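You operate a simulated robot arm through the tools that you are given. There is no shell and no other tool. Be economical: measure what you need, move in short steps, check, and stop when the job is done.

You run a simulated two-armed robot. Do the job below in one go: nothing can be reset, and whatever is moved stays where it is left.

## Task
Close the grey table drawer. Take the red thread cap from the packing table top and put it on the grey flow slip there. Open the blue table drawer, put the black elbow from the inside of the blue table drawer on the clear end of the packing table, then shut the drawer. Pick up the grey thermometer with one hand, pass it to the other hand and put it on the bench top beside the vice. Take the black edge guard on the packing table top and put it away on the lower shelf of the packing table. Fetch the wooden brush and set it on the bottom shelf of the tall fittings rack. Pull the drawer marked pads open. The order is free. Set down upright: black elbow, grey thermometer.

Only the result counts: the job must be done as asked and must still hold three seconds after the hand-in. Knocking over, shifting, dropping, spilling or breaking anything else fails it. A push-on lid holds only when it is set on centred and level and pressed home; a screw cap is set on level and turned clockwise until tight.

## Robot
Two 7-joint arms with two-finger grippers on one trunk, on a base that drives. Base frame: it is fixed to the floor where the robot stands at the start and does not move with it; the origin is under the middle of the robot, x ahead of it, y to its left, z up; the surface under the hand at the start is at about z = 0.8. Readings come in m, degrees, newtons and seconds.
The left shoulder is at the start at [0.025, 0.213, 1.231], the right one opposite. With the tool pointing down near the work surface each hand reaches from about 0.1 to 0.74 m from the robot's upright axis, wherever it stands, measured 20 degrees to its own side. Places, roughly: bench top beside the vice (16x16 cm) [-2.04, 1.4, 0.84]; black edge guard (9x8x4 cm) [0.3, -0.6, 0.8]; black elbow (8x5x6 cm) [0.4, -0.5, 0.7]; blue table drawer [0.4, -0.6, 0.7]; bottom shelf of the tall fittings rack [-4.8, 4.5, 0.3]; clear end of the packing table [0.4, -0.6, 0.8]; drawer marked PADS [0.6, 8.3, 0.7]; flow slip [0.25, -0.75, 0.75]; grey table drawer [0.7, -0.1, 0.7]; grey thermometer [0.5, -0.5, 0.75]; lower shelf of the packing table [0.8, -0.5, 0.2]; red thread cap (4x4x3 cm) [0.6, -0.4, 0.8]; wooden brush (4x6x6 cm) [-2.3, 1.4, 0.9]. Payload 2.2 kg a hand.
The tool frame of a hand sits at the grasp point between the pads (the TCP): z along the fingers, y along the line on which they close. The tips reach 0.019 m beyond it. The gripper opens to 0.116 m. The gripper's body begins 0.07 m behind the TCP.
Orientation is that of the tool frame in the base frame, as a unit quaternion [x, y, z, w]. With the fingers straight down and closing along the base's y, the tool's x points along the base's -x, its y along +y and its z along -z.

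## Interface
- The arms move only by the tool play_rows. It takes "left_moves", "right_moves" or both (then of equal length, played together; a hand with none holds still); each is a list of rows, each an object (a shift or turn left out is 0, a gripper value left out holds the last) with "dp": the shift along the tool's x, y, z in m, a list of three; "rot": the turn, a rotation vector about the tool's x, y, z in degrees, a list of three; "claw": the finger opening in m, from 0 to 0.116. In form: [{"dp": [tx, ty, tz], "rot": [ax, ay, az], "claw": claw}, ...]. A call has 1 to 10 rows; each row shifts and turns the commanded pose from where the row before left it, along the tool's axes as they then stand. Rows are played at 5 a second. More than 0.05 m and 8.6 degrees between two rows, or a gripper value outside its range, and nothing of the call is played. Where a pose cannot be reached the arm comes as near as it can. A force on the tool above 40 N (or 10 N above the force at the start of the call, whichever is more), or a blocked arm, ends the call early, and 0.2 s more pass. The fingers move at their own pace and stop on an object; they squeeze with about 36 N. The grip force told is the motor's: it shows also when the fingers shut on nothing. Time passes only in rows, and 0.2 s behind the last, so rows that do not move let the fingers close. The reply holds the time, the measured pose of the TCP, the force on the tool along the base axes, the opening and the grip force, in the units named above and with some noise, with the torque about the TCP (base axes, N m) and any sound that the robot's microphone picked up.
- Cameras (640 x 400 px; columns grow to the right, rows downward): "scene" is now at [0.0951, -0.0374, 1.3794]; the picture's right is [-0.38, -0.93, -0.00], its down [-0.70, 0.29, -0.65] and it looks along [0.60, -0.25, -0.76] (base axes); focal length 223 px, centre (320, 200). "left" rides on the left gripper at [0.069, 0.015, -0.096] in its tool frame; the picture's right is [-0.21, 0.98, 0.00], its down [-0.76, -0.17, -0.63] and it looks along [-0.62, -0.14, 0.77] (tool axes); focal length 251 px, centre (320, 200). "right" rides on the right gripper at [0.069, -0.015, -0.097] in its tool frame; the picture's right is [0.21, 0.98, 0.00], its down [-0.76, 0.17, -0.63] and it looks along [-0.62, 0.14, 0.77] (tool axes); focal length 251 px, centre (320, 200). There is no depth. A picture from a camera that has moved, and an enlarged one, comes with that camera's place and axes in the base frame and with its lens. The place of the scene camera against the robot may be out by one fixed shift of up to 0.025 m in any direction.
- capture(camera): a new picture of that camera. The clock stands still meanwhile.
- slide_trunk(by): slides the trunk up (or, below 0, down) by that many m; the arms and the scene camera ride with it, the base frame stays. It gives what a move gives, with no picture.
- steer(legs): drives the robot by 1 to 6 legs, each [ahead, left, turn to the left] in m, m and degrees, along the robot's own axes; the way and the turn of a leg run together, so that a leg with both is an arc; at most 1.5 m and 180 degrees a leg. The arms and the cameras ride along, it lands a little off, and it stops where it bumps. It gives what a move gives.
- aim_head(pan, tilt): turns the head with the scene camera to pan (to the left, within 80 degrees either way) and tilt (down, from -29 to 69), counted from straight ahead of the robot. It gives what a move gives.
- inspect(camera, box): a new picture of the part [left, top, right, bottom] of that camera's present view, enlarged. The clock stands still meanwhile.
- hand_in(): hands the job in; it is judged then, once.

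Go step by step. Nothing tells you exact positions but the pictures and the camera data: compare them with the known pose of the tool, close in by small moves and look again before you grip or let go. The budget is 217 turns and 208 pictures, counting those below and the enlarged ones. Unless the task says otherwise, let go and move clear before handing in, and close with one line.

The tools are called after "Request:" as a command line: name --argument value ..., lists and objects as JSON in quotes. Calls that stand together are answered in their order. play_rows: Moves the arms, as the interface text tells. Its arguments: {"type":"object","properties":{"left_moves":{"type":"array"},"right_moves":{"type":"array"}},"required":[]} The other tools are called the same way: slide_trunk (by) slides the trunk up or down; steer (legs) drives the base; aim_head (pan, tilt) turns the head that bears the scene camera; capture (camera) takes a picture; inspect (camera, box) takes an enlarged picture of a part of a camera's view; hand_in () hands the job in.

At the start:

```text
time: 0.0
left_eef_pos: [0.4729, -0.0317, 1.1227]
left_tool_rot: [0.0, 1.0, 0.0, 0.0]
left_wrist_force: [-0.1, 0.4, -0.5]
left_wrist_torque: [-0.01, 0.0, -0.02]
left_grip_width: 0.1162
left_grip_force: 0.1
right_eef_pos: [0.4163, -0.4721, 1.1106]
right_tool_rot: [0.0, 1.0, 0.001, -0.001]
right_wrist_force: [1.0, 0.3, 0.3]
right_wrist_torque: [-0.02, -0.02, 0.01]
right_grip_width: 0.1161
right_grip_force: 0.1
trunk travel left (down, up): [-0.375, 0.115]
robot x, y, heading: [0.0039, 0.0002, -0.1]
head pan, tilt: [-22.3, 49.3]
```

scene: 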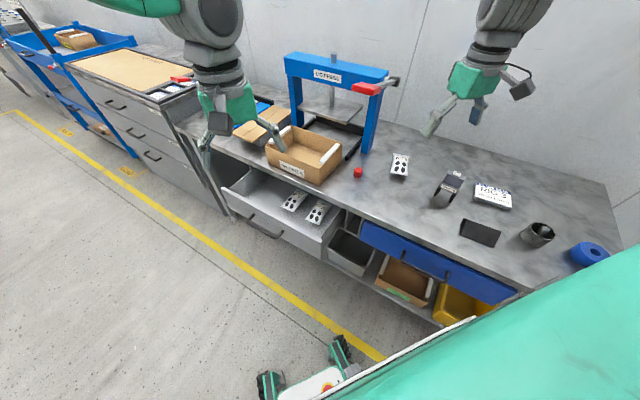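
right: 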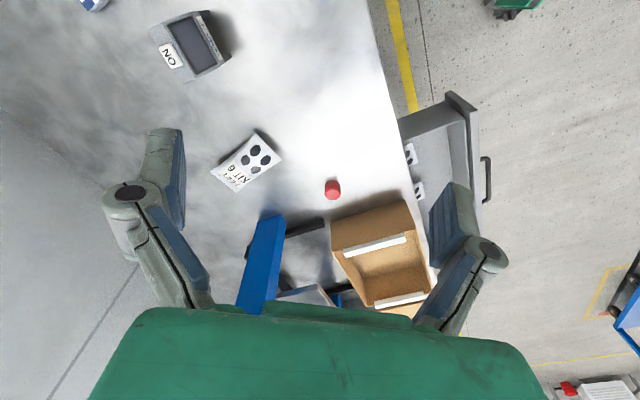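
left: 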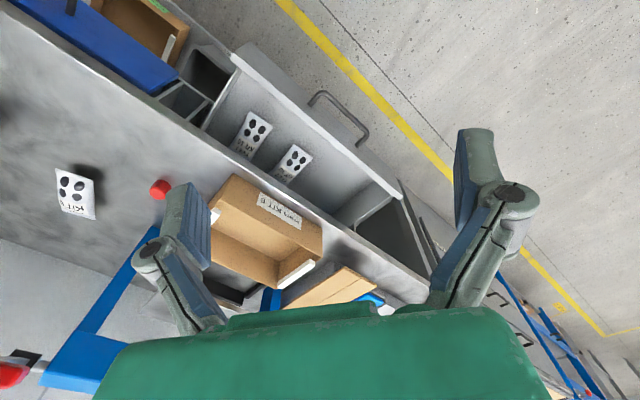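

I see the packing table running diagonally to my right-front, with the grey drawer open. I'll enlarge the table parts to identify the items.

Request:
inspect --camera "scene" --box '[340, 130, 620, 305]'

Request:
inspect --camera "scene" --box '[160, 50, 440, 225]'

```text
2.29 times, centred on (480, 218) of scene
camera zoom: at [0.0951, -0.0374, 1.3794], right [-0.38, -0.93, 0.0], down [-0.7, 0.29, -0.65], along [0.6, -0.25, -0.76], focal length 509 px, centre (-46, 160)
```

zoom: 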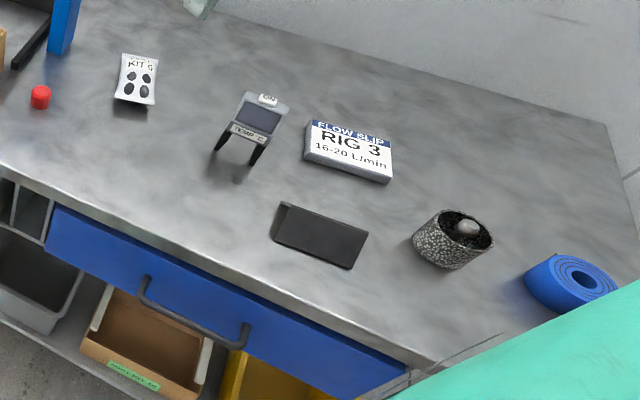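

```text
2.29 times, centred on (300, 138) of scene
camera zoom: at [0.0951, -0.0374, 1.3794], right [-0.38, -0.93, 0.0], down [-0.7, 0.29, -0.65], along [0.6, -0.25, -0.76], focal length 509 px, centre (366, 343)
```

zoom: 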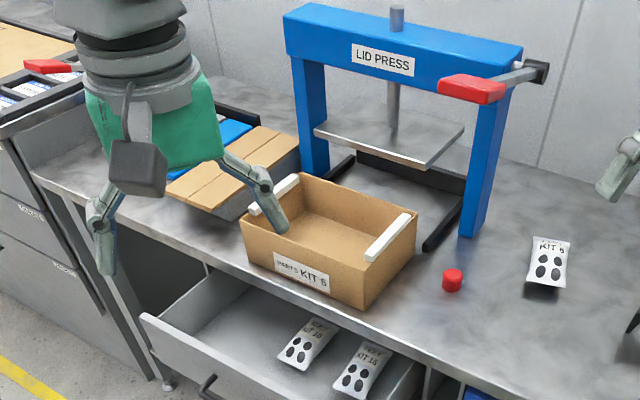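

I can identify the cap, thermometer, flow slip block, edge guard and both drawers. I'll turn to face the table (about 56° to the right) and look straight at it.

Request:
steer --legs '[[0, 0, -56]]'

Request:
aim_head --pan 0 --tilt 45

Request:
capture --camera "scene"

```text
time: 2.9
left_eef_pos: [0.2427, -0.4038, 1.1243]
left_tool_rot: [0.467, 0.884, -0.002, 0.001]
left_wrist_force: [0.1, 0.1, 0.2]
left_wrist_torque: [-0.05, 0.01, -0.01]
left_grip_width: 0.1161
left_grip_force: 0.2
right_eef_pos: [-0.1512, -0.606, 1.1134]
right_tool_rot: [0.467, 0.884, -0.001, 0.001]
right_wrist_force: [0.5, 0.8, -0.4]
right_wrist_torque: [0.01, 0.0, 0.02]
right_grip_width: 0.1159
right_grip_force: 0.0
trunk travel left (down, up): [-0.375, 0.115]
robot x, y, heading: [0.0024, -0.0063, -55.7]
head pan, tilt: [-22.3, 49.3]
```

```text
time: 3.7
left_eef_pos: [0.2403, -0.4012, 1.1267]
left_tool_rot: [0.467, 0.884, -0.003, 0.002]
left_wrist_force: [0.2, 0.0, -0.2]
left_wrist_torque: [0.0, -0.01, -0.06]
left_grip_width: 0.1165
left_grip_force: 0.1
right_eef_pos: [-0.1529, -0.6035, 1.1137]
right_tool_rot: [0.467, 0.885, -0.003, 0.002]
right_wrist_force: [0.6, 0.0, -0.1]
right_wrist_torque: [-0.05, 0.01, 0.0]
right_grip_width: 0.116
right_grip_force: 0.0
trunk travel left (down, up): [-0.375, 0.115]
robot x, y, heading: [0.0006, -0.0036, -55.4]
head pan, tilt: [0.0, 45.0]
```

```text
202 pictures are left
camera scene: at [0.0473, -0.1092, 1.3855], right [-0.83, -0.56, 0.0], down [-0.4, 0.59, -0.7], along [0.4, -0.58, -0.71], focal length 223 px, centre (320, 200)
```

scene: 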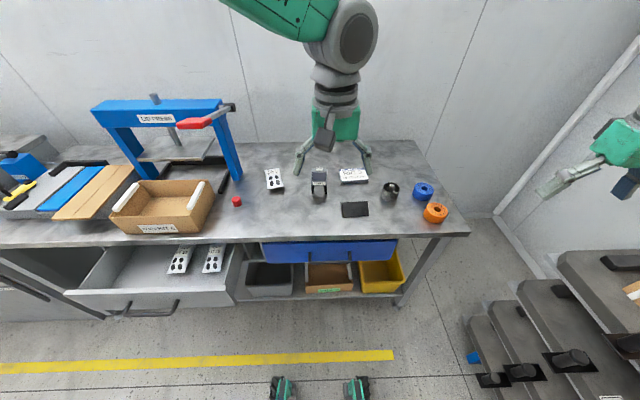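

Now I face the table squarely. I'll take enlarged views to locate the objects precisely.

Request:
inspect --camera "scene" --box '[220, 140, 476, 300]'

Request:
capture --camera "left"

Request:
inspect --camera "scene" --box '[50, 160, 306, 320]'

```text
2.50 times, centred on (348, 220) of scene
camera zoom: at [0.0473, -0.1092, 1.3855], right [-0.83, -0.56, 0.0], down [-0.4, 0.59, -0.7], along [0.4, -0.58, -0.71], focal length 557 px, centre (250, 150)
```

zoom: 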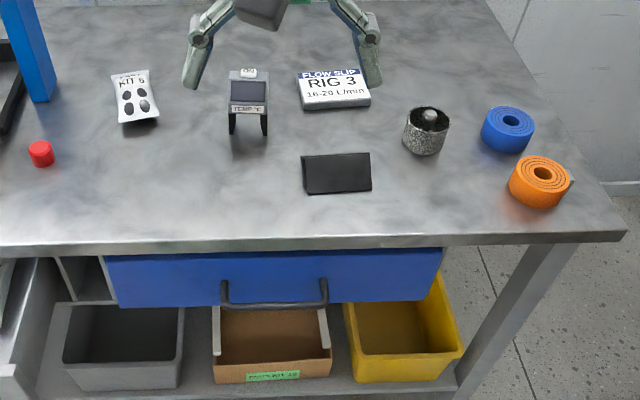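

```text
200 pictures are left
camera left: at [0.2152, -0.3341, 1.2228], right [0.93, 0.38, 0.0], down [0.29, -0.71, 0.64], along [0.24, -0.59, -0.77], focal length 251 px, centre (320, 200)
```

left: 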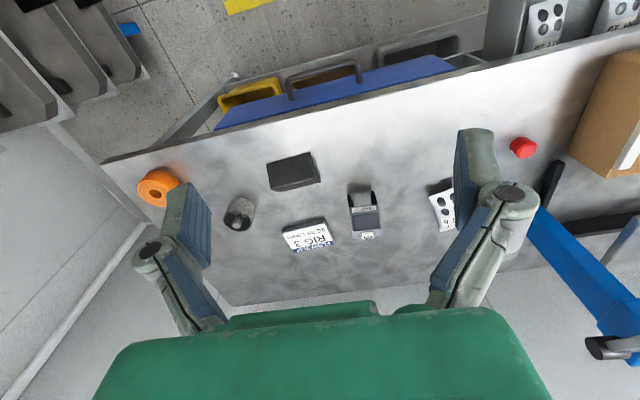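

```text
2.50 times, centred on (178, 240) of scene
camera zoom: at [0.0473, -0.1092, 1.3855], right [-0.83, -0.56, 0.0], down [-0.4, 0.59, -0.7], along [0.4, -0.58, -0.71], focal length 557 px, centre (675, 100)
```

zoom: 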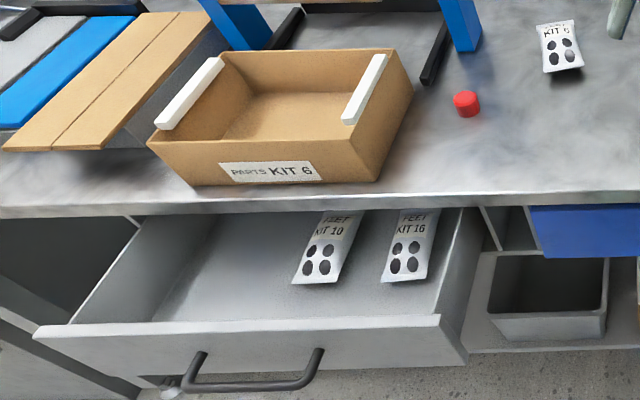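

The table front edge runs at 36°, so I'll define N (into table) and L (left along it). The grey drawer's front is centred at L≈0.5, N≈0.41. I'll drive left to stand in front of it.

Request:
steer --legs '[[-0.06, 0.38, 1.5]]'

Request:
aim_head --pan 10 --tilt 55

Request:
capture --camera "scene"

```text
time: 6.2
left_eef_pos: [0.5391, -0.1146, 1.1257]
left_tool_rot: [0.448, 0.894, -0.002, 0.002]
left_wrist_force: [-1.2, 0.1, 0.5]
left_wrist_torque: [0.0, 0.03, 0.01]
left_grip_width: 0.1161
left_grip_force: 0.0
right_eef_pos: [0.1533, -0.3322, 1.1129]
right_tool_rot: [0.448, 0.894, -0.001, 0.003]
right_wrist_force: [0.9, -0.8, 0.1]
right_wrist_torque: [-0.01, -0.01, -0.01]
right_grip_width: 0.1158
right_grip_force: 0.2
trunk travel left (down, up): [-0.375, 0.115]
robot x, y, heading: [0.2834, 0.2756, -53.1]
head pan, tilt: [0.0, 45.0]
```

```text
time: 6.9
left_eef_pos: [0.5341, -0.1138, 1.127]
left_tool_rot: [0.449, 0.894, -0.003, 0.004]
left_wrist_force: [-0.7, -0.2, -0.1]
left_wrist_torque: [0.02, -0.1, 0.02]
left_grip_width: 0.1161
left_grip_force: 0.1
right_eef_pos: [0.1481, -0.3333, 1.1144]
right_tool_rot: [0.448, 0.894, -0.002, 0.005]
right_wrist_force: [0.3, -0.6, -0.3]
right_wrist_torque: [0.01, -0.09, 0.01]
right_grip_width: 0.1161
right_grip_force: 0.0
trunk travel left (down, up): [-0.375, 0.115]
robot x, y, heading: [0.281, 0.2778, -53.1]
head pan, tilt: [10.0, 55.0]
```

```text
198 pictures are left
camera scene: at [0.3287, 0.1773, 1.3721], right [-0.69, -0.73, -0.01], down [-0.59, 0.57, -0.57], along [0.42, -0.39, -0.82], focal length 223 px, centre (320, 200)
```

scene: 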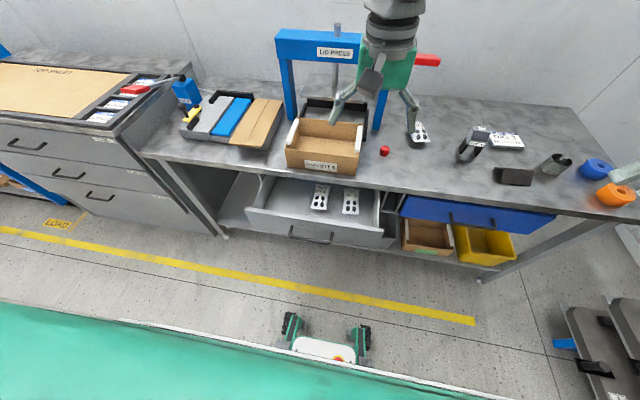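

The drawer handle is at about N=0.38, L=0.47. I'll bring the left hand back, close it and tilt the fingers 45° forward, then lower it in front of the drawer.

Request:
play_rows --left_moves '[{"dp": [0.04, 0.035, 0], "claw": 0.0}, {"dp": [0.04, 0.035, 0]}, {"dp": [0.03, 0.03, 0]}, {"rot": [0, -7.5, 0]}, {"rot": [0, -7.5, 0]}, {"rot": [0, -7.5, 0]}, {"rot": [0, -7.5, 0]}, {"rot": [0, -7.5, 0]}, {"rot": [0, -7.5, 0]}]'

Request:
play_rows --left_moves '[{"dp": [0.033, 0, 0.033]}, {"dp": [0.033, 0, 0.033]}, {"dp": [0.033, 0, 0.033]}, {"dp": [0.033, 0, 0.033]}, {"dp": [0.033, 0, 0.033]}, {"dp": [0.033, 0, 0.033]}, {"dp": [0.033, 0, 0.033]}, {"dp": [0, 0, 0]}]'

Request:
capture --camera "scene"

Request:
capture --camera "left"

```text
refused: row 1 steps farther than a row can; nothing moved
```

```text
time: 8.7
left_eef_pos: [0.4036, 0.0601, 0.9051]
left_tool_rot: [0.433, 0.901, -0.016, -0.004]
left_wrist_force: [-0.4, -0.4, 0.1]
left_wrist_torque: [0.01, -0.02, -0.03]
left_grip_width: 0.116
left_grip_force: 0.0
right_eef_pos: [0.1495, -0.3315, 1.1153]
right_tool_rot: [0.448, 0.894, -0.002, 0.004]
right_wrist_force: [-0.1, -0.1, 0.3]
right_wrist_torque: [0.01, -0.04, -0.01]
right_grip_width: 0.1163
right_grip_force: 0.1
trunk travel left (down, up): [-0.375, 0.115]
robot x, y, heading: [0.2824, 0.2718, -53.3]
head pan, tilt: [10.0, 55.0]
```

```text
197 pictures are left
camera scene: at [0.3279, 0.1793, 1.3723], right [-0.69, -0.73, -0.01], down [-0.59, 0.57, -0.57], along [0.42, -0.39, -0.82], focal length 223 px, centre (320, 200)
```

scene: 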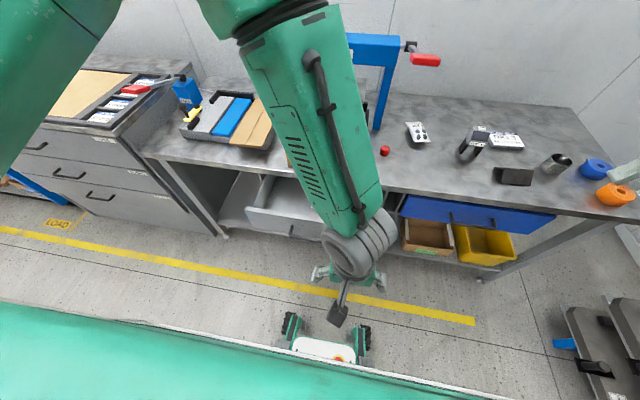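

```text
196 pictures are left
camera left: at [0.3737, 0.1259, 1.0012], right [0.9, 0.44, -0.03], down [0.36, -0.68, 0.64], along [0.26, -0.59, -0.77], focal length 251 px, centre (320, 200)
```

left: 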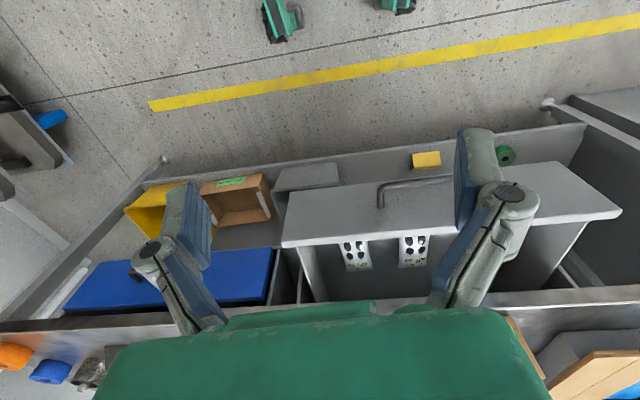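

The drawer handle sits at about [0.61,-0.03,0.66]; the hand is in front of the drawer, higher up. Now I'll tilt the fingers forward and shift left.

Request:
play_rows --left_moves '[{"rot": [0, -7.5, 0], "dp": [0, 0.035, 0], "claw": 0.0}, {"rot": [0, -7.5, 0], "dp": [0, 0.035, 0]}, {"rot": [0, -7.5, 0], "dp": [0, 0.035, 0]}, {"rot": [0, -7.5, 0]}, {"rot": [0, -7.5, 0]}, {"rot": [0, -7.5, 0]}, {"dp": [0.0, 0, 0.0]}]'

```text
time: 10.3
left_eef_pos: [0.4983, 0.1316, 0.8927]
left_tool_rot: [0.401, 0.826, -0.174, 0.356]
left_wrist_force: [0.5, 0.3, -0.7]
left_wrist_torque: [0.0, 0.04, 0.02]
left_grip_width: 0.0001
left_grip_force: 28.6
right_eef_pos: [0.1562, -0.3269, 1.1182]
right_tool_rot: [0.448, 0.894, -0.005, 0.002]
right_wrist_force: [0.0, 0.3, 0.2]
right_wrist_torque: [-0.01, 0.0, 0.0]
right_grip_width: 0.1158
right_grip_force: 0.1
trunk travel left (down, up): [-0.375, 0.115]
robot x, y, heading: [0.2835, 0.2724, -53.4]
head pan, tilt: [10.0, 55.0]
```

The fingers now point forward-down. I'll lower to z≈0.70 and check before pushing.

Request:
play_rows --left_moves '[{"dp": [0.034, 0, 0.034]}, {"dp": [0.034, 0, 0.034]}, {"dp": [0.034, 0, 0.034]}, {"dp": [0.034, 0, 0.034]}, {"dp": [0.0, 0, 0.0]}]'

Request:
capture --camera "left"

Request:
capture --camera "scene"

```text
time: 11.5
left_eef_pos: [0.4891, 0.1371, 0.6952]
left_tool_rot: [0.412, 0.825, -0.176, 0.343]
left_wrist_force: [-0.6, 0.2, 0.4]
left_wrist_torque: [0.01, 0.0, 0.02]
left_grip_width: 0.0
left_grip_force: 28.5
right_eef_pos: [0.1563, -0.3256, 1.1193]
right_tool_rot: [0.447, 0.894, -0.005, 0.002]
right_wrist_force: [0.3, 0.4, 0.3]
right_wrist_torque: [-0.02, -0.01, 0.01]
right_grip_width: 0.1161
right_grip_force: 0.2
trunk travel left (down, up): [-0.375, 0.115]
robot x, y, heading: [0.2806, 0.2728, -53.1]
head pan, tilt: [10.0, 55.0]
```

```text
195 pictures are left
camera left: at [0.4315, 0.2404, 0.7146], right [0.87, 0.46, 0.14], down [-0.08, -0.16, 0.98], along [0.48, -0.87, -0.1], focal length 251 px, centre (320, 200)
```

left: 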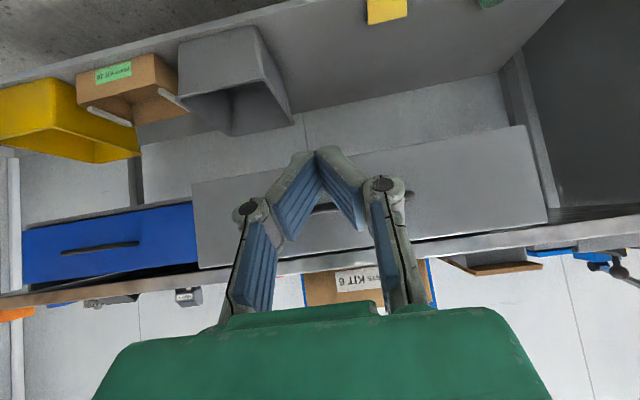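

```text
194 pictures are left
camera scene: at [0.3372, 0.1852, 1.3722], right [-0.69, -0.73, 0.0], down [-0.6, 0.56, -0.57], along [0.42, -0.39, -0.82], focal length 223 px, centre (320, 200)
```

scene: 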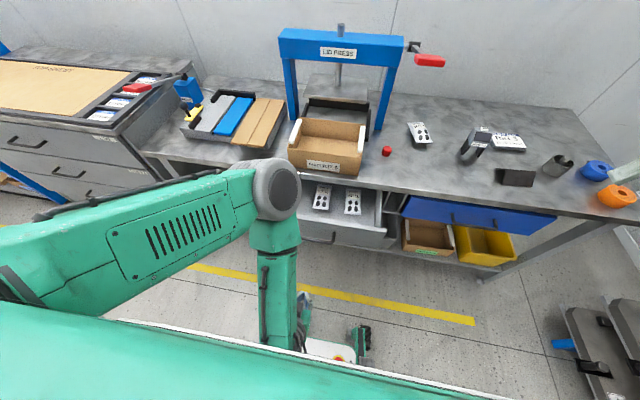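

The panel spans z≈0.60–0.77 with the handle near 0.69, so I'll raise slightly to press above the handle and push forward. The force limit will stop me when the drawer is home.

Request:
play_rows --left_moves '[{"dp": [-0.031, 0, -0.031]}, {"dp": [-0.031, 0, 0.031]}, {"dp": [-0.031, 0, 0.031]}, {"dp": [-0.031, 0, 0.031]}, {"dp": [-0.031, 0, 0.031]}, {"dp": [-0.02, 0, 0.02]}, {"dp": [-0.02, 0, 0.02]}, {"dp": [-0.02, 0, 0.02]}, {"dp": [0, 0, 0]}]'

Request:
capture --camera "scene"

```text
time: 13.5
left_eef_pos: [0.6457, -0.0739, 0.7487]
left_tool_rot: [0.412, 0.825, -0.177, 0.344]
left_wrist_force: [-0.1, -0.1, 0.4]
left_wrist_torque: [0.01, 0.03, 0.0]
left_grip_width: 0.0003
left_grip_force: 29.0
right_eef_pos: [0.1588, -0.3261, 1.1188]
right_tool_rot: [0.448, 0.894, -0.007, 0.003]
right_wrist_force: [0.1, 0.3, 0.4]
right_wrist_torque: [-0.04, 0.0, 0.0]
right_grip_width: 0.1161
right_grip_force: 0.1
trunk travel left (down, up): [-0.375, 0.115]
robot x, y, heading: [0.2842, 0.2782, -53.4]
head pan, tilt: [10.0, 55.0]
```

```text
193 pictures are left
camera scene: at [0.34, 0.1863, 1.3721], right [-0.69, -0.73, 0.0], down [-0.6, 0.56, -0.57], along [0.42, -0.39, -0.82], focal length 223 px, centre (320, 200)
```

scene: 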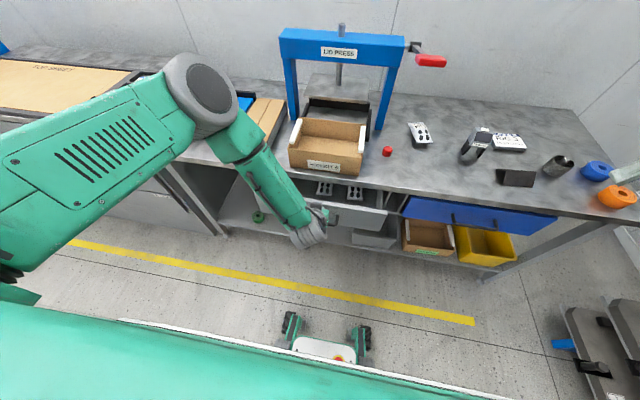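

The drawer seems to be moving in with little resistance. I'll push on.

Request:
play_rows --left_moves '[{"dp": [-0.014, 0, 0.014]}, {"dp": [-0.014, 0, 0.014]}, {"dp": [-0.014, 0, 0.014]}, {"dp": [-0.014, 0, 0.014]}, {"dp": [0, 0, 0]}]'

Request:
capture --camera "left"

```text
time: 14.7
left_eef_pos: [0.6953, -0.1373, 0.7467]
left_tool_rot: [0.412, 0.825, -0.178, 0.343]
left_wrist_force: [0.1, 0.0, 0.5]
left_wrist_torque: [-0.01, 0.01, -0.03]
left_grip_width: 0.0
left_grip_force: 28.8
right_eef_pos: [0.1582, -0.3256, 1.1168]
right_tool_rot: [0.448, 0.894, -0.006, 0.002]
right_wrist_force: [-0.2, -0.1, -0.2]
right_wrist_torque: [-0.03, -0.01, 0.01]
right_grip_width: 0.1159
right_grip_force: 0.0
trunk travel left (down, up): [-0.375, 0.115]
robot x, y, heading: [0.2854, 0.2769, -53.3]
head pan, tilt: [10.0, 55.0]
```

```text
192 pictures are left
camera left: at [0.637, -0.0344, 0.7657], right [0.87, 0.46, 0.14], down [-0.08, -0.16, 0.98], along [0.48, -0.87, -0.1], focal length 251 px, centre (320, 200)
```

left: 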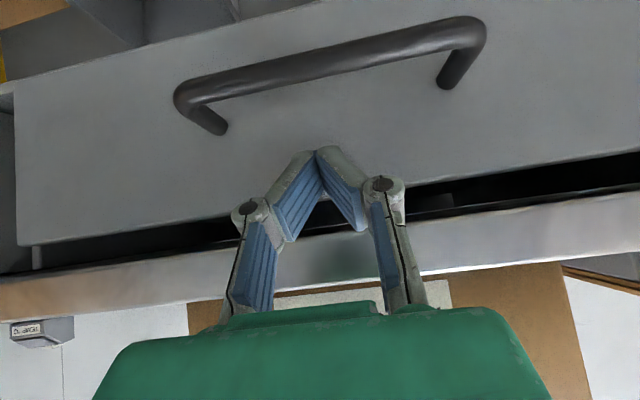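

The fingers are at the panel's upper part but the drawer is not home yet. I'll dip 2 cm to stay clear of the table lip and push on.

Request:
play_rows --left_moves '[{"dp": [0.014, 0, 0.014]}, {"dp": [-0.014, 0, 0.014]}, {"dp": [-0.014, 0, 0.014]}, {"dp": [-0.014, 0, 0.014]}, {"dp": [0, 0, 0]}]'

Request:
capture --camera "left"

Request:
capture --camera "scene"

```text
time: 15.4
left_eef_pos: [0.6995, -0.1424, 0.7231]
left_tool_rot: [0.413, 0.827, -0.175, 0.337]
left_wrist_force: [-1.0, 2.6, 0.3]
left_wrist_torque: [-0.15, -0.13, 0.01]
left_grip_width: 0.0
left_grip_force: 28.4
right_eef_pos: [0.1574, -0.3224, 1.1207]
right_tool_rot: [0.447, 0.895, -0.007, 0.004]
right_wrist_force: [0.4, -0.6, 0.4]
right_wrist_torque: [0.04, 0.0, 0.0]
right_grip_width: 0.116
right_grip_force: 0.1
trunk travel left (down, up): [-0.375, 0.115]
robot x, y, heading: [0.2833, 0.2767, -53.2]
head pan, tilt: [10.0, 55.0]
stopped in row 3 (left hand): the force on the tool passed its limit at 50 N (the readings are from after the stop); the commanded pose is now the measured one
```

```text
191 pictures are left
camera left: at [0.6423, -0.0405, 0.744], right [0.88, 0.46, 0.14], down [-0.07, -0.17, 0.98], along [0.48, -0.87, -0.11], focal length 251 px, centre (320, 200)
```

left: 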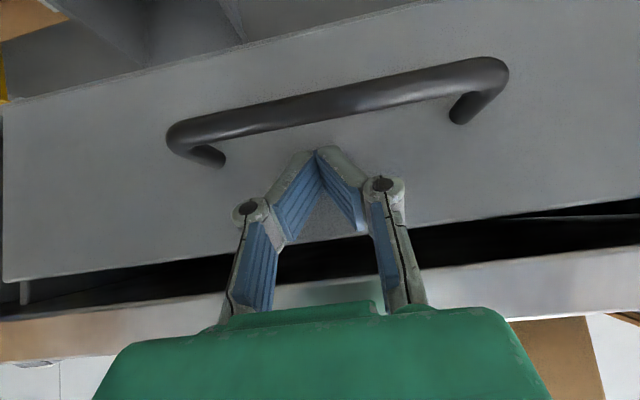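

```text
190 pictures are left
camera scene: at [0.3399, 0.1889, 1.3722], right [-0.68, -0.73, 0.0], down [-0.6, 0.56, -0.57], along [0.42, -0.39, -0.82], focal length 223 px, centre (320, 200)
```

scene: 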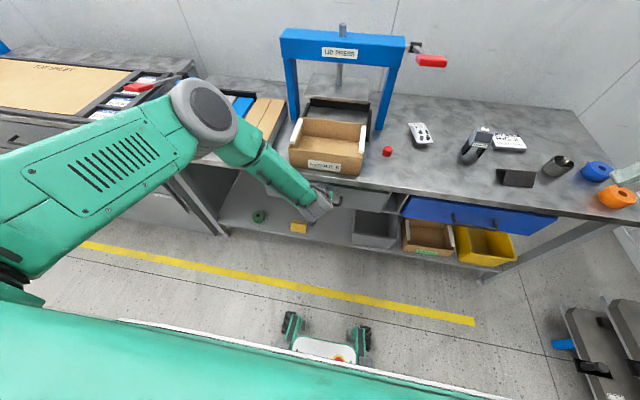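

The drawer hit its end stop (force peak). I'll back away and raise the hand, then verify.

Request:
play_rows --left_moves '[{"dp": [0.033, 0, -0.033]}, {"dp": [0.033, 0, -0.033]}, {"dp": [0.033, 0, -0.033]}, {"dp": [0.033, 0, -0.033]}, {"dp": [-0.033, 0, -0.033]}, {"dp": [-0.033, 0, -0.033]}, {"dp": [-0.033, 0, -0.033]}, {"dp": [-0.033, 0, -0.033]}, {"dp": [-0.033, 0, -0.033]}, {"dp": [-0.033, 0, -0.033]}]'

Request:
play_rows --left_moves '[{"rot": [0, 7.5, 0], "claw": 0.116}, {"rot": [0, 7.5, 0]}, {"rot": [0, 7.5, 0]}, {"rot": [0, 7.5, 0]}, {"rot": [0, 7.5, 0]}, {"rot": [0, 7.5, 0]}, {"dp": [0, 0, 0]}]'

Request:
capture --camera "scene"

```text
time: 17.6
left_eef_pos: [0.5908, 0.011, 1.0067]
left_tool_rot: [0.414, 0.827, -0.176, 0.338]
left_wrist_force: [0.0, 1.3, -0.2]
left_wrist_torque: [0.03, -0.03, 0.02]
left_grip_width: 0.0
left_grip_force: 28.8
right_eef_pos: [0.1556, -0.3221, 1.1191]
right_tool_rot: [0.449, 0.894, -0.006, 0.003]
right_wrist_force: [0.5, -0.7, -0.9]
right_wrist_torque: [0.01, 0.0, 0.03]
right_grip_width: 0.1162
right_grip_force: 0.0
trunk travel left (down, up): [-0.375, 0.115]
robot x, y, heading: [0.2849, 0.275, -53.4]
head pan, tilt: [10.0, 55.0]
```

```text
time: 19.2
left_eef_pos: [0.5914, 0.0072, 1.0053]
left_tool_rot: [0.449, 0.894, -0.004, -0.006]
left_wrist_force: [0.0, 1.1, -0.6]
left_wrist_torque: [0.03, 0.02, 0.02]
left_grip_width: 0.116
left_grip_force: 0.0
right_eef_pos: [0.1556, -0.3234, 1.1204]
right_tool_rot: [0.447, 0.894, -0.006, 0.003]
right_wrist_force: [-0.2, 0.4, -0.3]
right_wrist_torque: [0.03, -0.02, -0.02]
right_grip_width: 0.1161
right_grip_force: 0.1
trunk travel left (down, up): [-0.375, 0.115]
robot x, y, heading: [0.2837, 0.2769, -53.3]
head pan, tilt: [10.0, 55.0]
```

```text
189 pictures are left
camera scene: at [0.3404, 0.1867, 1.3721], right [-0.68, -0.73, 0.0], down [-0.6, 0.56, -0.57], along [0.42, -0.39, -0.82], focal length 223 px, centre (320, 200)
```

scene: 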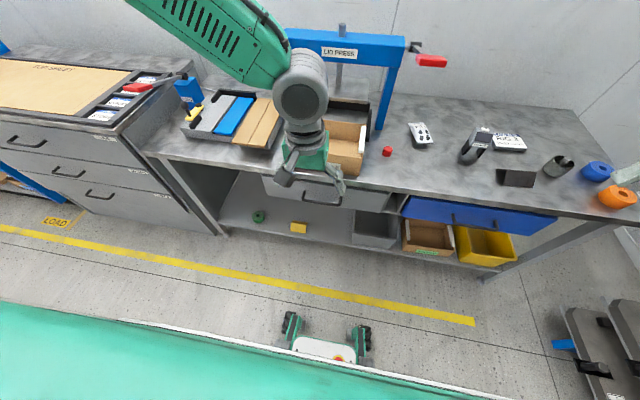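

The grey drawer looks shut; below it the lower shelf has free space beside a green roll and yellow box. Now I'll drive to about L=0.1, N=0.18 to work on the tabletop with the right hand.

Request:
play_rows --left_moves '[{"dp": [0.04, 0, -0.02]}, {"dp": [0.04, 0, -0.02]}, {"dp": [0.04, 0, -0.03]}]'

Request:
steer --legs '[[0, -0.29, -0.7], [0.235, 0, 0]]'

Request:
aim_head --pan -15 --tilt 50

Request:
capture --camera "scene"

Request:
capture --camera "right"

```text
time: 20.0
left_eef_pos: [0.521, 0.1027, 1.0748]
left_tool_rot: [0.449, 0.893, -0.004, -0.003]
left_wrist_force: [0.3, -0.9, -0.4]
left_wrist_torque: [0.0, -0.01, 0.01]
left_grip_width: 0.1158
left_grip_force: 0.0
right_eef_pos: [0.1557, -0.3227, 1.1202]
right_tool_rot: [0.448, 0.894, -0.006, 0.005]
right_wrist_force: [0.5, 0.2, 0.6]
right_wrist_torque: [-0.01, -0.02, 0.01]
right_grip_width: 0.1159
right_grip_force: 0.0
trunk travel left (down, up): [-0.375, 0.115]
robot x, y, heading: [0.2843, 0.2752, -53.0]
head pan, tilt: [10.0, 55.0]
```

```text
time: 23.4
left_eef_pos: [0.3991, -0.2857, 1.0754]
left_tool_rot: [0.458, 0.889, 0.005, 0.0]
left_wrist_force: [1.3, -1.0, -0.5]
left_wrist_torque: [0.03, 0.02, 0.03]
left_grip_width: 0.1159
left_grip_force: 0.1
right_eef_pos: [0.0245, -0.7048, 1.1089]
right_tool_rot: [0.458, 0.889, 0.003, 0.008]
right_wrist_force: [-0.8, 0.4, 0.2]
right_wrist_torque: [-0.03, -0.06, -0.04]
right_grip_width: 0.1159
right_grip_force: 0.0
trunk travel left (down, up): [-0.375, 0.115]
robot x, y, heading: [0.1826, -0.0941, -54.2]
head pan, tilt: [10.0, 55.0]
```

```text
time: 24.2
left_eef_pos: [0.3964, -0.2864, 1.0759]
left_tool_rot: [0.459, 0.888, 0.004, 0.001]
left_wrist_force: [0.3, -0.7, 0.0]
left_wrist_torque: [0.03, 0.0, -0.01]
left_grip_width: 0.116
left_grip_force: 0.1
right_eef_pos: [0.0215, -0.7045, 1.1108]
right_tool_rot: [0.459, 0.889, 0.002, 0.008]
right_wrist_force: [-0.2, -0.5, 0.1]
right_wrist_torque: [0.01, -0.04, 0.05]
right_grip_width: 0.116
right_grip_force: 0.1
trunk travel left (down, up): [-0.375, 0.115]
robot x, y, heading: [0.1796, -0.0963, -54.3]
head pan, tilt: [-15.0, 50.0]
```

```text
188 pictures are left
camera scene: at [0.1905, -0.222, 1.378], right [-0.94, -0.35, -0.02], down [-0.26, 0.72, -0.64], along [0.24, -0.59, -0.77], focal length 223 px, centre (320, 200)
```

scene: 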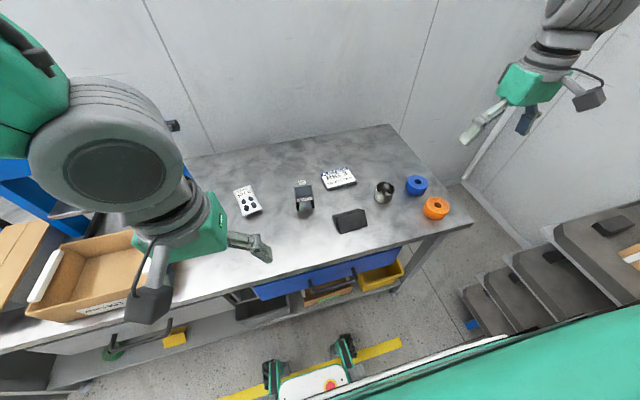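

```text
187 pictures are left
camera right: at [-0.0331, -0.6551, 1.206], right [0.67, 0.74, 0.01], down [0.56, -0.52, 0.64], along [0.48, -0.43, -0.77], focal length 251 px, centre (320, 200)
```

right: 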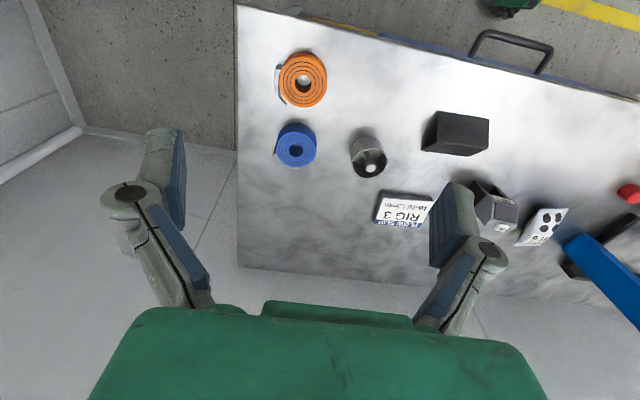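

The press lever's red grip hangs right above the cap (about z=1.145), so I'll approach the cap with the left hand tilted forward 40°. First tilt and come partway down, then look with the left camera.

Request:
play_rows --left_moves '[{"rot": [0, -8, 0], "claw": 0.075}, {"rot": [0, -8, 0]}, {"rot": [0, -8, 0]}, {"rot": [0, -8, 0]}, {"rot": [0, -8, 0]}, {"dp": [0.0, 0.027, 0.038]}, {"dp": [0.0, 0.027, 0.038]}, {"dp": [0.0, 0.027, 0.038]}, {"dp": [0.0, 0.027, 0.038]}, {"dp": [0, 0, 0]}]'

Request:
capture --camera "left"

Request:
capture --camera "scene"

```text
time: 26.4
left_eef_pos: [0.5559, -0.3144, 0.9533]
left_tool_rot: [0.431, 0.845, -0.147, 0.281]
left_wrist_force: [0.7, 0.5, -0.6]
left_wrist_torque: [-0.01, 0.03, -0.03]
left_grip_width: 0.075
left_grip_force: 0.0
left hand out of reach, approached as far as the arm can: row 3, 4, 5, 6
right_eef_pos: [0.0521, -0.6826, 1.1233]
right_tool_rot: [0.457, 0.89, -0.01, 0.003]
right_wrist_force: [1.0, 0.5, 0.9]
right_wrist_torque: [0.01, 0.03, 0.01]
right_grip_width: 0.1161
right_grip_force: 0.1
trunk travel left (down, up): [-0.375, 0.115]
robot x, y, heading: [0.1869, -0.0916, -54.7]
head pan, tilt: [-15.0, 50.0]
```

```text
186 pictures are left
camera left: at [0.5023, -0.214, 0.9893], right [0.89, 0.43, 0.12], down [0.0, -0.28, 0.96], along [0.45, -0.86, -0.25], focal length 251 px, centre (320, 200)
```

left: 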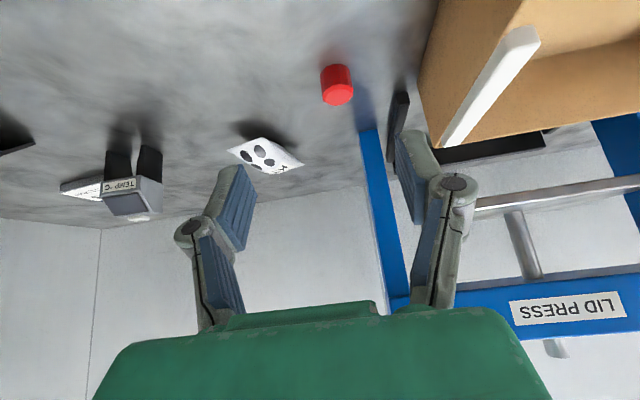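

```text
185 pictures are left
camera scene: at [0.2227, -0.1996, 1.3787], right [-0.94, -0.35, 0.01], down [-0.28, 0.72, -0.64], along [0.22, -0.6, -0.77], focal length 223 px, centre (320, 200)
```

scene: 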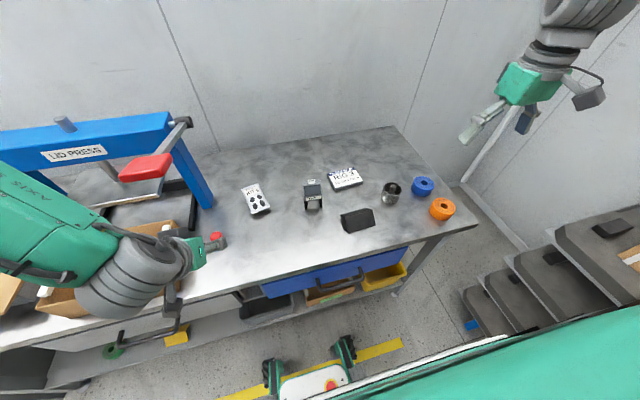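

The cap lies ahead of the fingertips, at about [0.64,-0.42]. I'll come in most of the way and look again.

Request:
play_rows --left_moves '[{"dp": [-0.0035, 0.0015, 0.037]}, {"dp": [-0.0035, 0.0015, 0.037]}, {"dp": [-0.0035, 0.0015, 0.037]}, {"dp": [-0.0035, 0.0015, 0.037]}, {"dp": [0, 0, 0]}]'

Request:
capture --camera "left"

Request:
inspect --camera "scene" --box '[100, 160, 300, 285]'

```text
time: 27.6
left_eef_pos: [0.6055, -0.4006, 0.8465]
left_tool_rot: [0.434, 0.843, -0.143, 0.283]
left_wrist_force: [0.2, 0.0, 0.3]
left_wrist_torque: [-0.01, 0.02, 0.0]
left_grip_width: 0.0751
left_grip_force: 0.1
right_eef_pos: [0.0385, -0.6926, 1.1188]
right_tool_rot: [0.457, 0.889, -0.005, 0.006]
right_wrist_force: [0.6, 0.1, -0.4]
right_wrist_torque: [-0.01, -0.04, 0.03]
right_grip_width: 0.1159
right_grip_force: 0.0
trunk travel left (down, up): [-0.375, 0.115]
robot x, y, heading: [0.1839, -0.0938, -54.6]
head pan, tilt: [-15.0, 50.0]
```

```text
184 pictures are left
camera left: at [0.5524, -0.2998, 0.8835], right [0.89, 0.43, 0.13], down [-0.01, -0.28, 0.96], along [0.45, -0.86, -0.25], focal length 251 px, centre (320, 200)
```

left: 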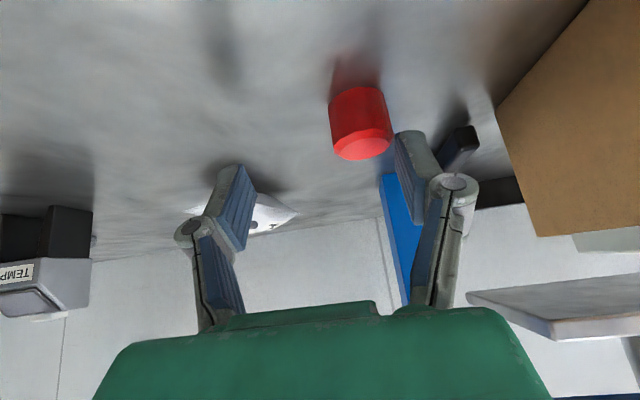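

```text
3.20 times, centred on (200, 222) of scene
camera zoom: at [0.2144, -0.2055, 1.3786], right [-0.94, -0.35, 0.0], down [-0.27, 0.72, -0.64], along [0.23, -0.6, -0.77], focal length 712 px, centre (704, 128)
```

zoom: 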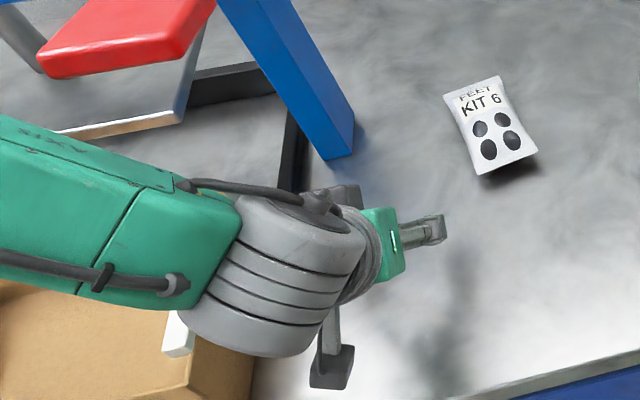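

The left forearm runs low over the cardboard box, which is risky. I'll retreat the left hand and use the right one for the cap instead.

Request:
play_rows --left_moves '[{"dp": [0.003, 0, -0.045]}, {"dp": [0.003, 0, -0.045]}, {"dp": [0.003, 0, -0.045]}, {"dp": [0.003, 0, -0.045]}, {"dp": [0.015, 0.02, -0.042]}, {"dp": [0.015, 0.02, -0.042]}, {"dp": [0.015, 0.02, -0.042]}, {"dp": [0.03, 0.03, 0]}, {"dp": [0.03, 0.03, 0]}, {"dp": [0.03, 0.03, 0]}]' --right_moves '[{"dp": [0.04, 0.02, 0], "claw": 0.075}, {"dp": [0.04, 0.02, 0]}, {"dp": [0.04, 0.02, 0]}, {"rot": [0, -8, 0]}, {"rot": [0, -8, 0]}, {"rot": [0, -8, 0]}, {"rot": [0, -8, 0]}, {"rot": [0, -5, 0]}, {"dp": [0, 0.04, 0]}, {"dp": [0, 0.04, 0]}]'

```text
time: 29.9
left_eef_pos: [0.5986, -0.2771, 0.951]
left_tool_rot: [0.433, 0.844, -0.145, 0.281]
left_wrist_force: [0.7, -0.3, -1.0]
left_wrist_torque: [-0.02, 0.02, -0.01]
left_grip_width: 0.075
left_grip_force: 0.0
left hand out of reach, approached as far as the arm can: row 5, 6, 7, 8, 9, 10
right_eef_pos: [0.1025, -0.6334, 1.1625]
right_tool_rot: [0.432, 0.842, -0.152, 0.284]
right_wrist_force: [0.3, 0.5, 0.4]
right_wrist_torque: [0.03, 0.05, -0.01]
right_grip_width: 0.0753
right_grip_force: 0.2
right hand out of reach, approached as far as the arm can: row 4, 5, 6, 7, 8, 9, 10
trunk travel left (down, up): [-0.375, 0.115]
robot x, y, heading: [0.1839, -0.0914, -54.4]
head pan, tilt: [-15.0, 50.0]
```

Both arms hit reach limits when tilted high and close in. I'll un-tilt the left hand, and lower the right hand where the tilt is reachable.

Request:
play_rows --left_moves '[{"rot": [0, 8, 0]}, {"rot": [0, 8, 0]}, {"rot": [0, 8, 0]}, {"rot": [0, 8, 0]}, {"rot": [0, 5, 0]}, {"dp": [0, 0, 0]}]' --right_moves '[{"dp": [0.025, 0, 0.033]}, {"dp": [0.025, 0, 0.033]}, {"dp": [0.025, 0, 0.033]}, {"dp": [0.025, 0, 0.033]}, {"dp": [0, 0.02, 0]}, {"dp": [0, 0.02, 0]}]'

Request:
capture --camera "scene"

```text
time: 31.2
left_eef_pos: [0.5973, -0.2677, 0.9528]
left_tool_rot: [0.456, 0.89, -0.003, 0.0]
left_wrist_force: [-0.1, -0.1, -0.3]
left_wrist_torque: [-0.01, -0.01, -0.03]
left_grip_width: 0.0748
left_grip_force: 0.1
right_eef_pos: [0.1401, -0.6203, 1.0023]
right_tool_rot: [0.434, 0.841, -0.153, 0.285]
right_wrist_force: [0.3, 0.1, 0.6]
right_wrist_torque: [0.0, -0.01, 0.01]
right_grip_width: 0.075
right_grip_force: 0.1
right hand out of reach, approached as far as the arm can: row 1, 2
trunk travel left (down, up): [-0.375, 0.115]
robot x, y, heading: [0.1799, -0.0931, -54.3]
head pan, tilt: [-15.0, 50.0]
```

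```text
182 pictures are left
camera scene: at [0.2248, -0.1819, 1.38], right [-0.93, -0.35, 0.01], down [-0.28, 0.71, -0.65], along [0.22, -0.61, -0.76], focal length 223 px, centre (320, 200)
```

scene: 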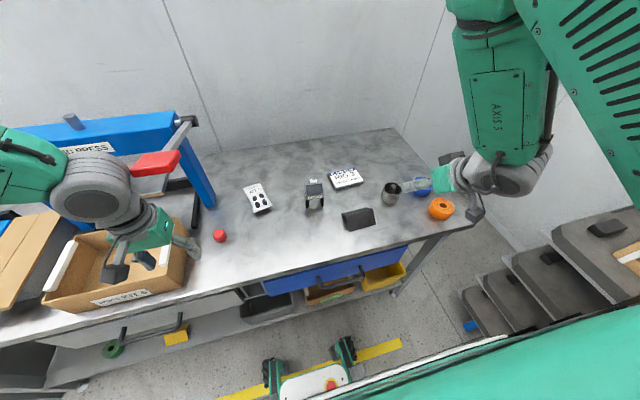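

I'll lift the left hand away from the box, and move the right hand left toward the cap at safe height.

Request:
play_rows --left_moves '[{"dp": [0, 0, -0.045]}, {"dp": [0.02, 0, -0.045]}, {"dp": [0.04, 0, -0.02]}, {"dp": [0.04, 0, 0]}, {"dp": [0.04, 0, 0]}, {"dp": [0.04, 0, 0]}, {"dp": [0, 0.02, 0]}, {"dp": [0, 0.02, 0]}, {"dp": [0, 0, 0]}]' --right_moves '[{"dp": [0, 0, 0]}, {"dp": [0, 0, 0]}, {"dp": [0, 0, 0]}, {"dp": [0, 0.045, 0.0]}, {"dp": [0, 0.045, 0]}, {"dp": [0, 0.045, 0]}, {"dp": [0, 0.045, 0]}, {"dp": [0, 0.045, 0]}, {"dp": [0, 0.045, 0]}]'

Request:
capture --camera "scene"

```text
time: 31.9
left_eef_pos: [0.5926, -0.2673, 1.0231]
left_tool_rot: [0.45, 0.893, 0.015, -0.005]
left_wrist_force: [39.4, 5.3, -34.2]
left_wrist_torque: [0.62, 4.79, 1.31]
left_grip_width: 0.0752
left_grip_force: 0.1
right_eef_pos: [0.1387, -0.6366, 0.9984]
right_tool_rot: [0.431, 0.843, -0.149, 0.287]
right_wrist_force: [1.1, 1.2, 0.4]
right_wrist_torque: [-0.02, 0.09, -0.05]
right_grip_width: 0.0751
right_grip_force: 0.0
trunk travel left (down, up): [-0.375, 0.115]
robot x, y, heading: [0.1851, -0.094, -54.4]
head pan, tilt: [-15.0, 50.0]
stopped in row 2 (left hand): the force on the tool passed its limit at 115 N (the readings are from after the stop); the commanded pose is now the measured one
```

```text
181 pictures are left
camera scene: at [0.2383, -0.1976, 1.3775], right [-0.94, -0.35, 0.02], down [-0.28, 0.71, -0.64], along [0.21, -0.6, -0.77], focal length 223 px, centre (320, 200)
```

scene: 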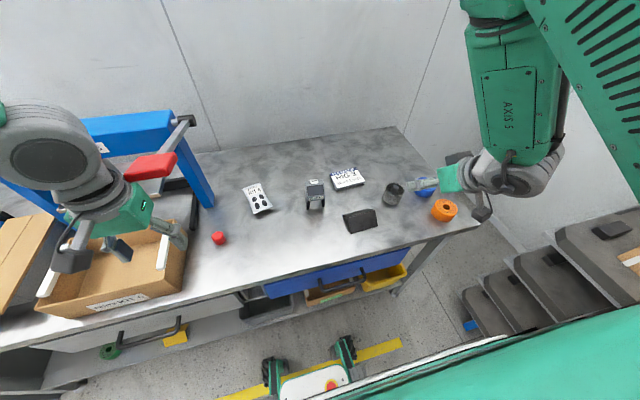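

The left wrist pressed against the press lever. I'll ease down to relieve it, then back off straight towards me.

Request:
play_rows --left_moves '[{"dp": [0, 0, 0.03]}, {"dp": [0, 0, 0]}]'

Request:
capture --camera "left"

Request:
aim_head --pan 20 --tilt 30

Request:
capture --camera "scene"

```text
time: 32.5
left_eef_pos: [0.5793, -0.2674, 1.0012]
left_tool_rot: [0.453, 0.891, 0.013, 0.002]
left_wrist_force: [20.6, 45.4, 7.1]
left_wrist_torque: [-6.82, 2.94, 0.86]
left_grip_width: 0.0747
left_grip_force: 0.0
right_eef_pos: [0.1272, -0.6339, 1.0018]
right_tool_rot: [0.431, 0.841, -0.148, 0.292]
right_wrist_force: [0.3, 0.0, -0.4]
right_wrist_torque: [0.0, 0.02, 0.03]
right_grip_width: 0.0748
right_grip_force: 0.0
trunk travel left (down, up): [-0.375, 0.115]
robot x, y, heading: [0.1806, -0.0951, -54.5]
head pan, tilt: [-15.0, 50.0]
```

```text
180 pictures are left
camera left: at [0.5494, -0.204, 1.0982], right [0.92, 0.4, 0.02], down [0.3, -0.72, 0.62], along [0.26, -0.56, -0.78], focal length 251 px, centre (320, 200)
```

left: 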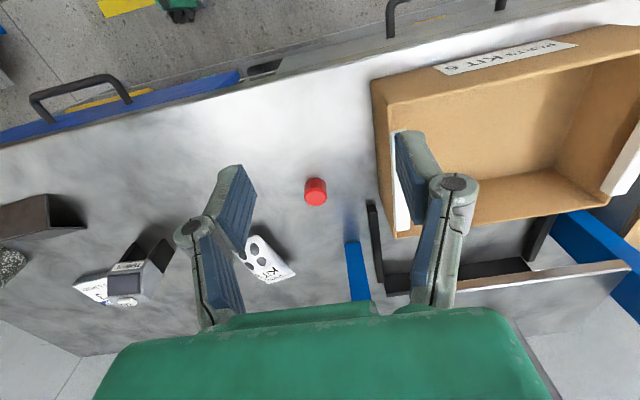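

```text
time: 33.5
left_eef_pos: [0.5906, -0.2648, 0.9964]
left_tool_rot: [0.45, 0.893, 0.014, -0.001]
left_wrist_force: [54.7, 43.6, 2.8]
left_wrist_torque: [-5.83, 7.32, 1.45]
left_grip_width: 0.0753
left_grip_force: 0.1
right_eef_pos: [0.1352, -0.635, 1.0009]
right_tool_rot: [0.431, 0.842, -0.15, 0.288]
right_wrist_force: [0.2, -0.2, -0.7]
right_wrist_torque: [-0.03, 0.03, -0.02]
right_grip_width: 0.0751
right_grip_force: 0.1
trunk travel left (down, up): [-0.375, 0.115]
robot x, y, heading: [0.1836, -0.0934, -54.5]
head pan, tilt: [20.0, 30.0]
```

```text
179 pictures are left
camera scene: at [0.2858, -0.1666, 1.407], right [-0.56, -0.83, 0.02], down [-0.43, 0.27, -0.86], along [0.7, -0.49, -0.51], focal length 223 px, centre (320, 200)
```

scene: 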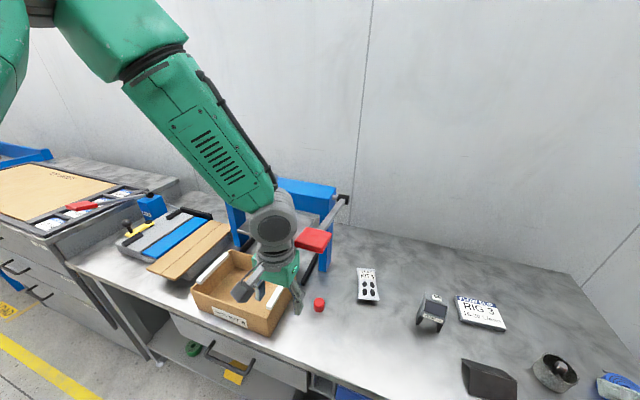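

The lever grip presses on the right side of the wrist. I'll move the hand left to free it, then straight back.

Request:
play_rows --left_moves '[{"dp": [0, 0.02, 0]}, {"dp": [0, 0.02, 0]}, {"dp": [0, 0, 0]}]'

Request:
inspect --camera "scene" --box '[180, 150, 380, 275]'

```text
time: 34.3
left_eef_pos: [0.6204, -0.2429, 0.9993]
left_tool_rot: [0.454, 0.891, 0.01, -0.002]
left_wrist_force: [0.4, 0.6, 0.6]
left_wrist_torque: [-0.03, 0.03, 0.04]
left_grip_width: 0.0747
left_grip_force: 0.1
right_eef_pos: [0.132, -0.6325, 0.9974]
right_tool_rot: [0.437, 0.84, -0.146, 0.287]
right_wrist_force: [1.1, 0.8, 0.2]
right_wrist_torque: [-0.04, 0.04, -0.04]
right_grip_width: 0.0748
right_grip_force: 0.0
trunk travel left (down, up): [-0.375, 0.115]
robot x, y, heading: [0.185, -0.0936, -54.4]
head pan, tilt: [20.0, 30.0]
```

```text
3.20 times, centred on (280, 212) of scene
camera zoom: at [0.2663, -0.1815, 1.4079], right [-0.56, -0.83, 0.0], down [-0.42, 0.28, -0.86], along [0.71, -0.49, -0.5], focal length 712 px, centre (448, 160)
```

zoom: 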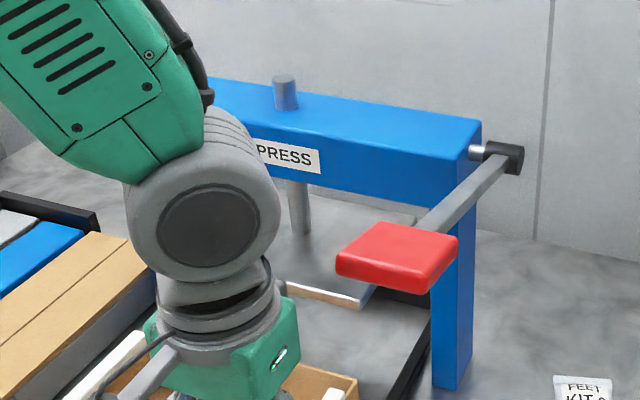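

Freed: forces are zero and the press looks unmoved. I'll pull straight back toward me, then up.

Request:
play_rows --left_moves '[{"dp": [0.03, 0.005, 0]}, {"dp": [0.04, 0, 0]}, {"dp": [0.04, 0, 0]}, {"dp": [0.04, 0, 0]}, {"dp": [0.04, 0, 0]}, {"dp": [0, 0, -0.04]}, {"dp": [0, 0, -0.04]}, {"dp": [0, 0, 0]}]'

Request:
inspect --camera "scene" --box '[180, 150, 420, 300]'

```text
time: 36.1
left_eef_pos: [0.5686, -0.1806, 1.0758]
left_tool_rot: [0.454, 0.891, 0.012, -0.003]
left_wrist_force: [0.2, -0.2, -0.3]
left_wrist_torque: [-0.01, -0.02, 0.04]
left_grip_width: 0.075
left_grip_force: 0.1
left hand out of reach, approached as far as the arm can: row 3, 4, 5
right_eef_pos: [0.1338, -0.6335, 0.9971]
right_tool_rot: [0.435, 0.841, -0.147, 0.287]
right_wrist_force: [0.4, 0.5, 0.5]
right_wrist_torque: [-0.01, 0.06, -0.01]
right_grip_width: 0.0747
right_grip_force: 0.1
trunk travel left (down, up): [-0.375, 0.115]
robot x, y, heading: [0.1872, -0.0916, -54.7]
head pan, tilt: [20.0, 30.0]
```

```text
2.67 times, centred on (300, 225) of scene
camera zoom: at [0.2666, -0.1822, 1.4078], right [-0.56, -0.83, 0.0], down [-0.42, 0.28, -0.86], along [0.71, -0.49, -0.5], focal length 594 px, centre (373, 133)
```

zoom: 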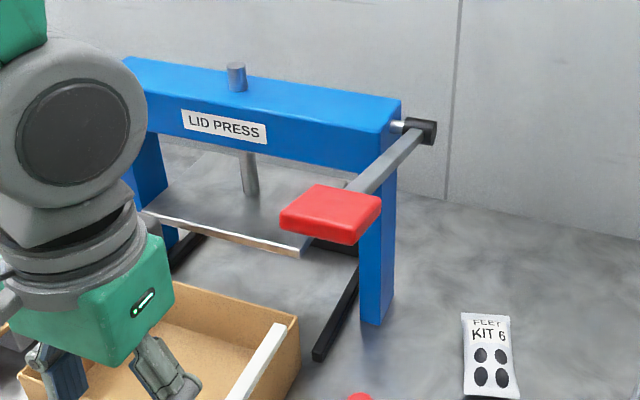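

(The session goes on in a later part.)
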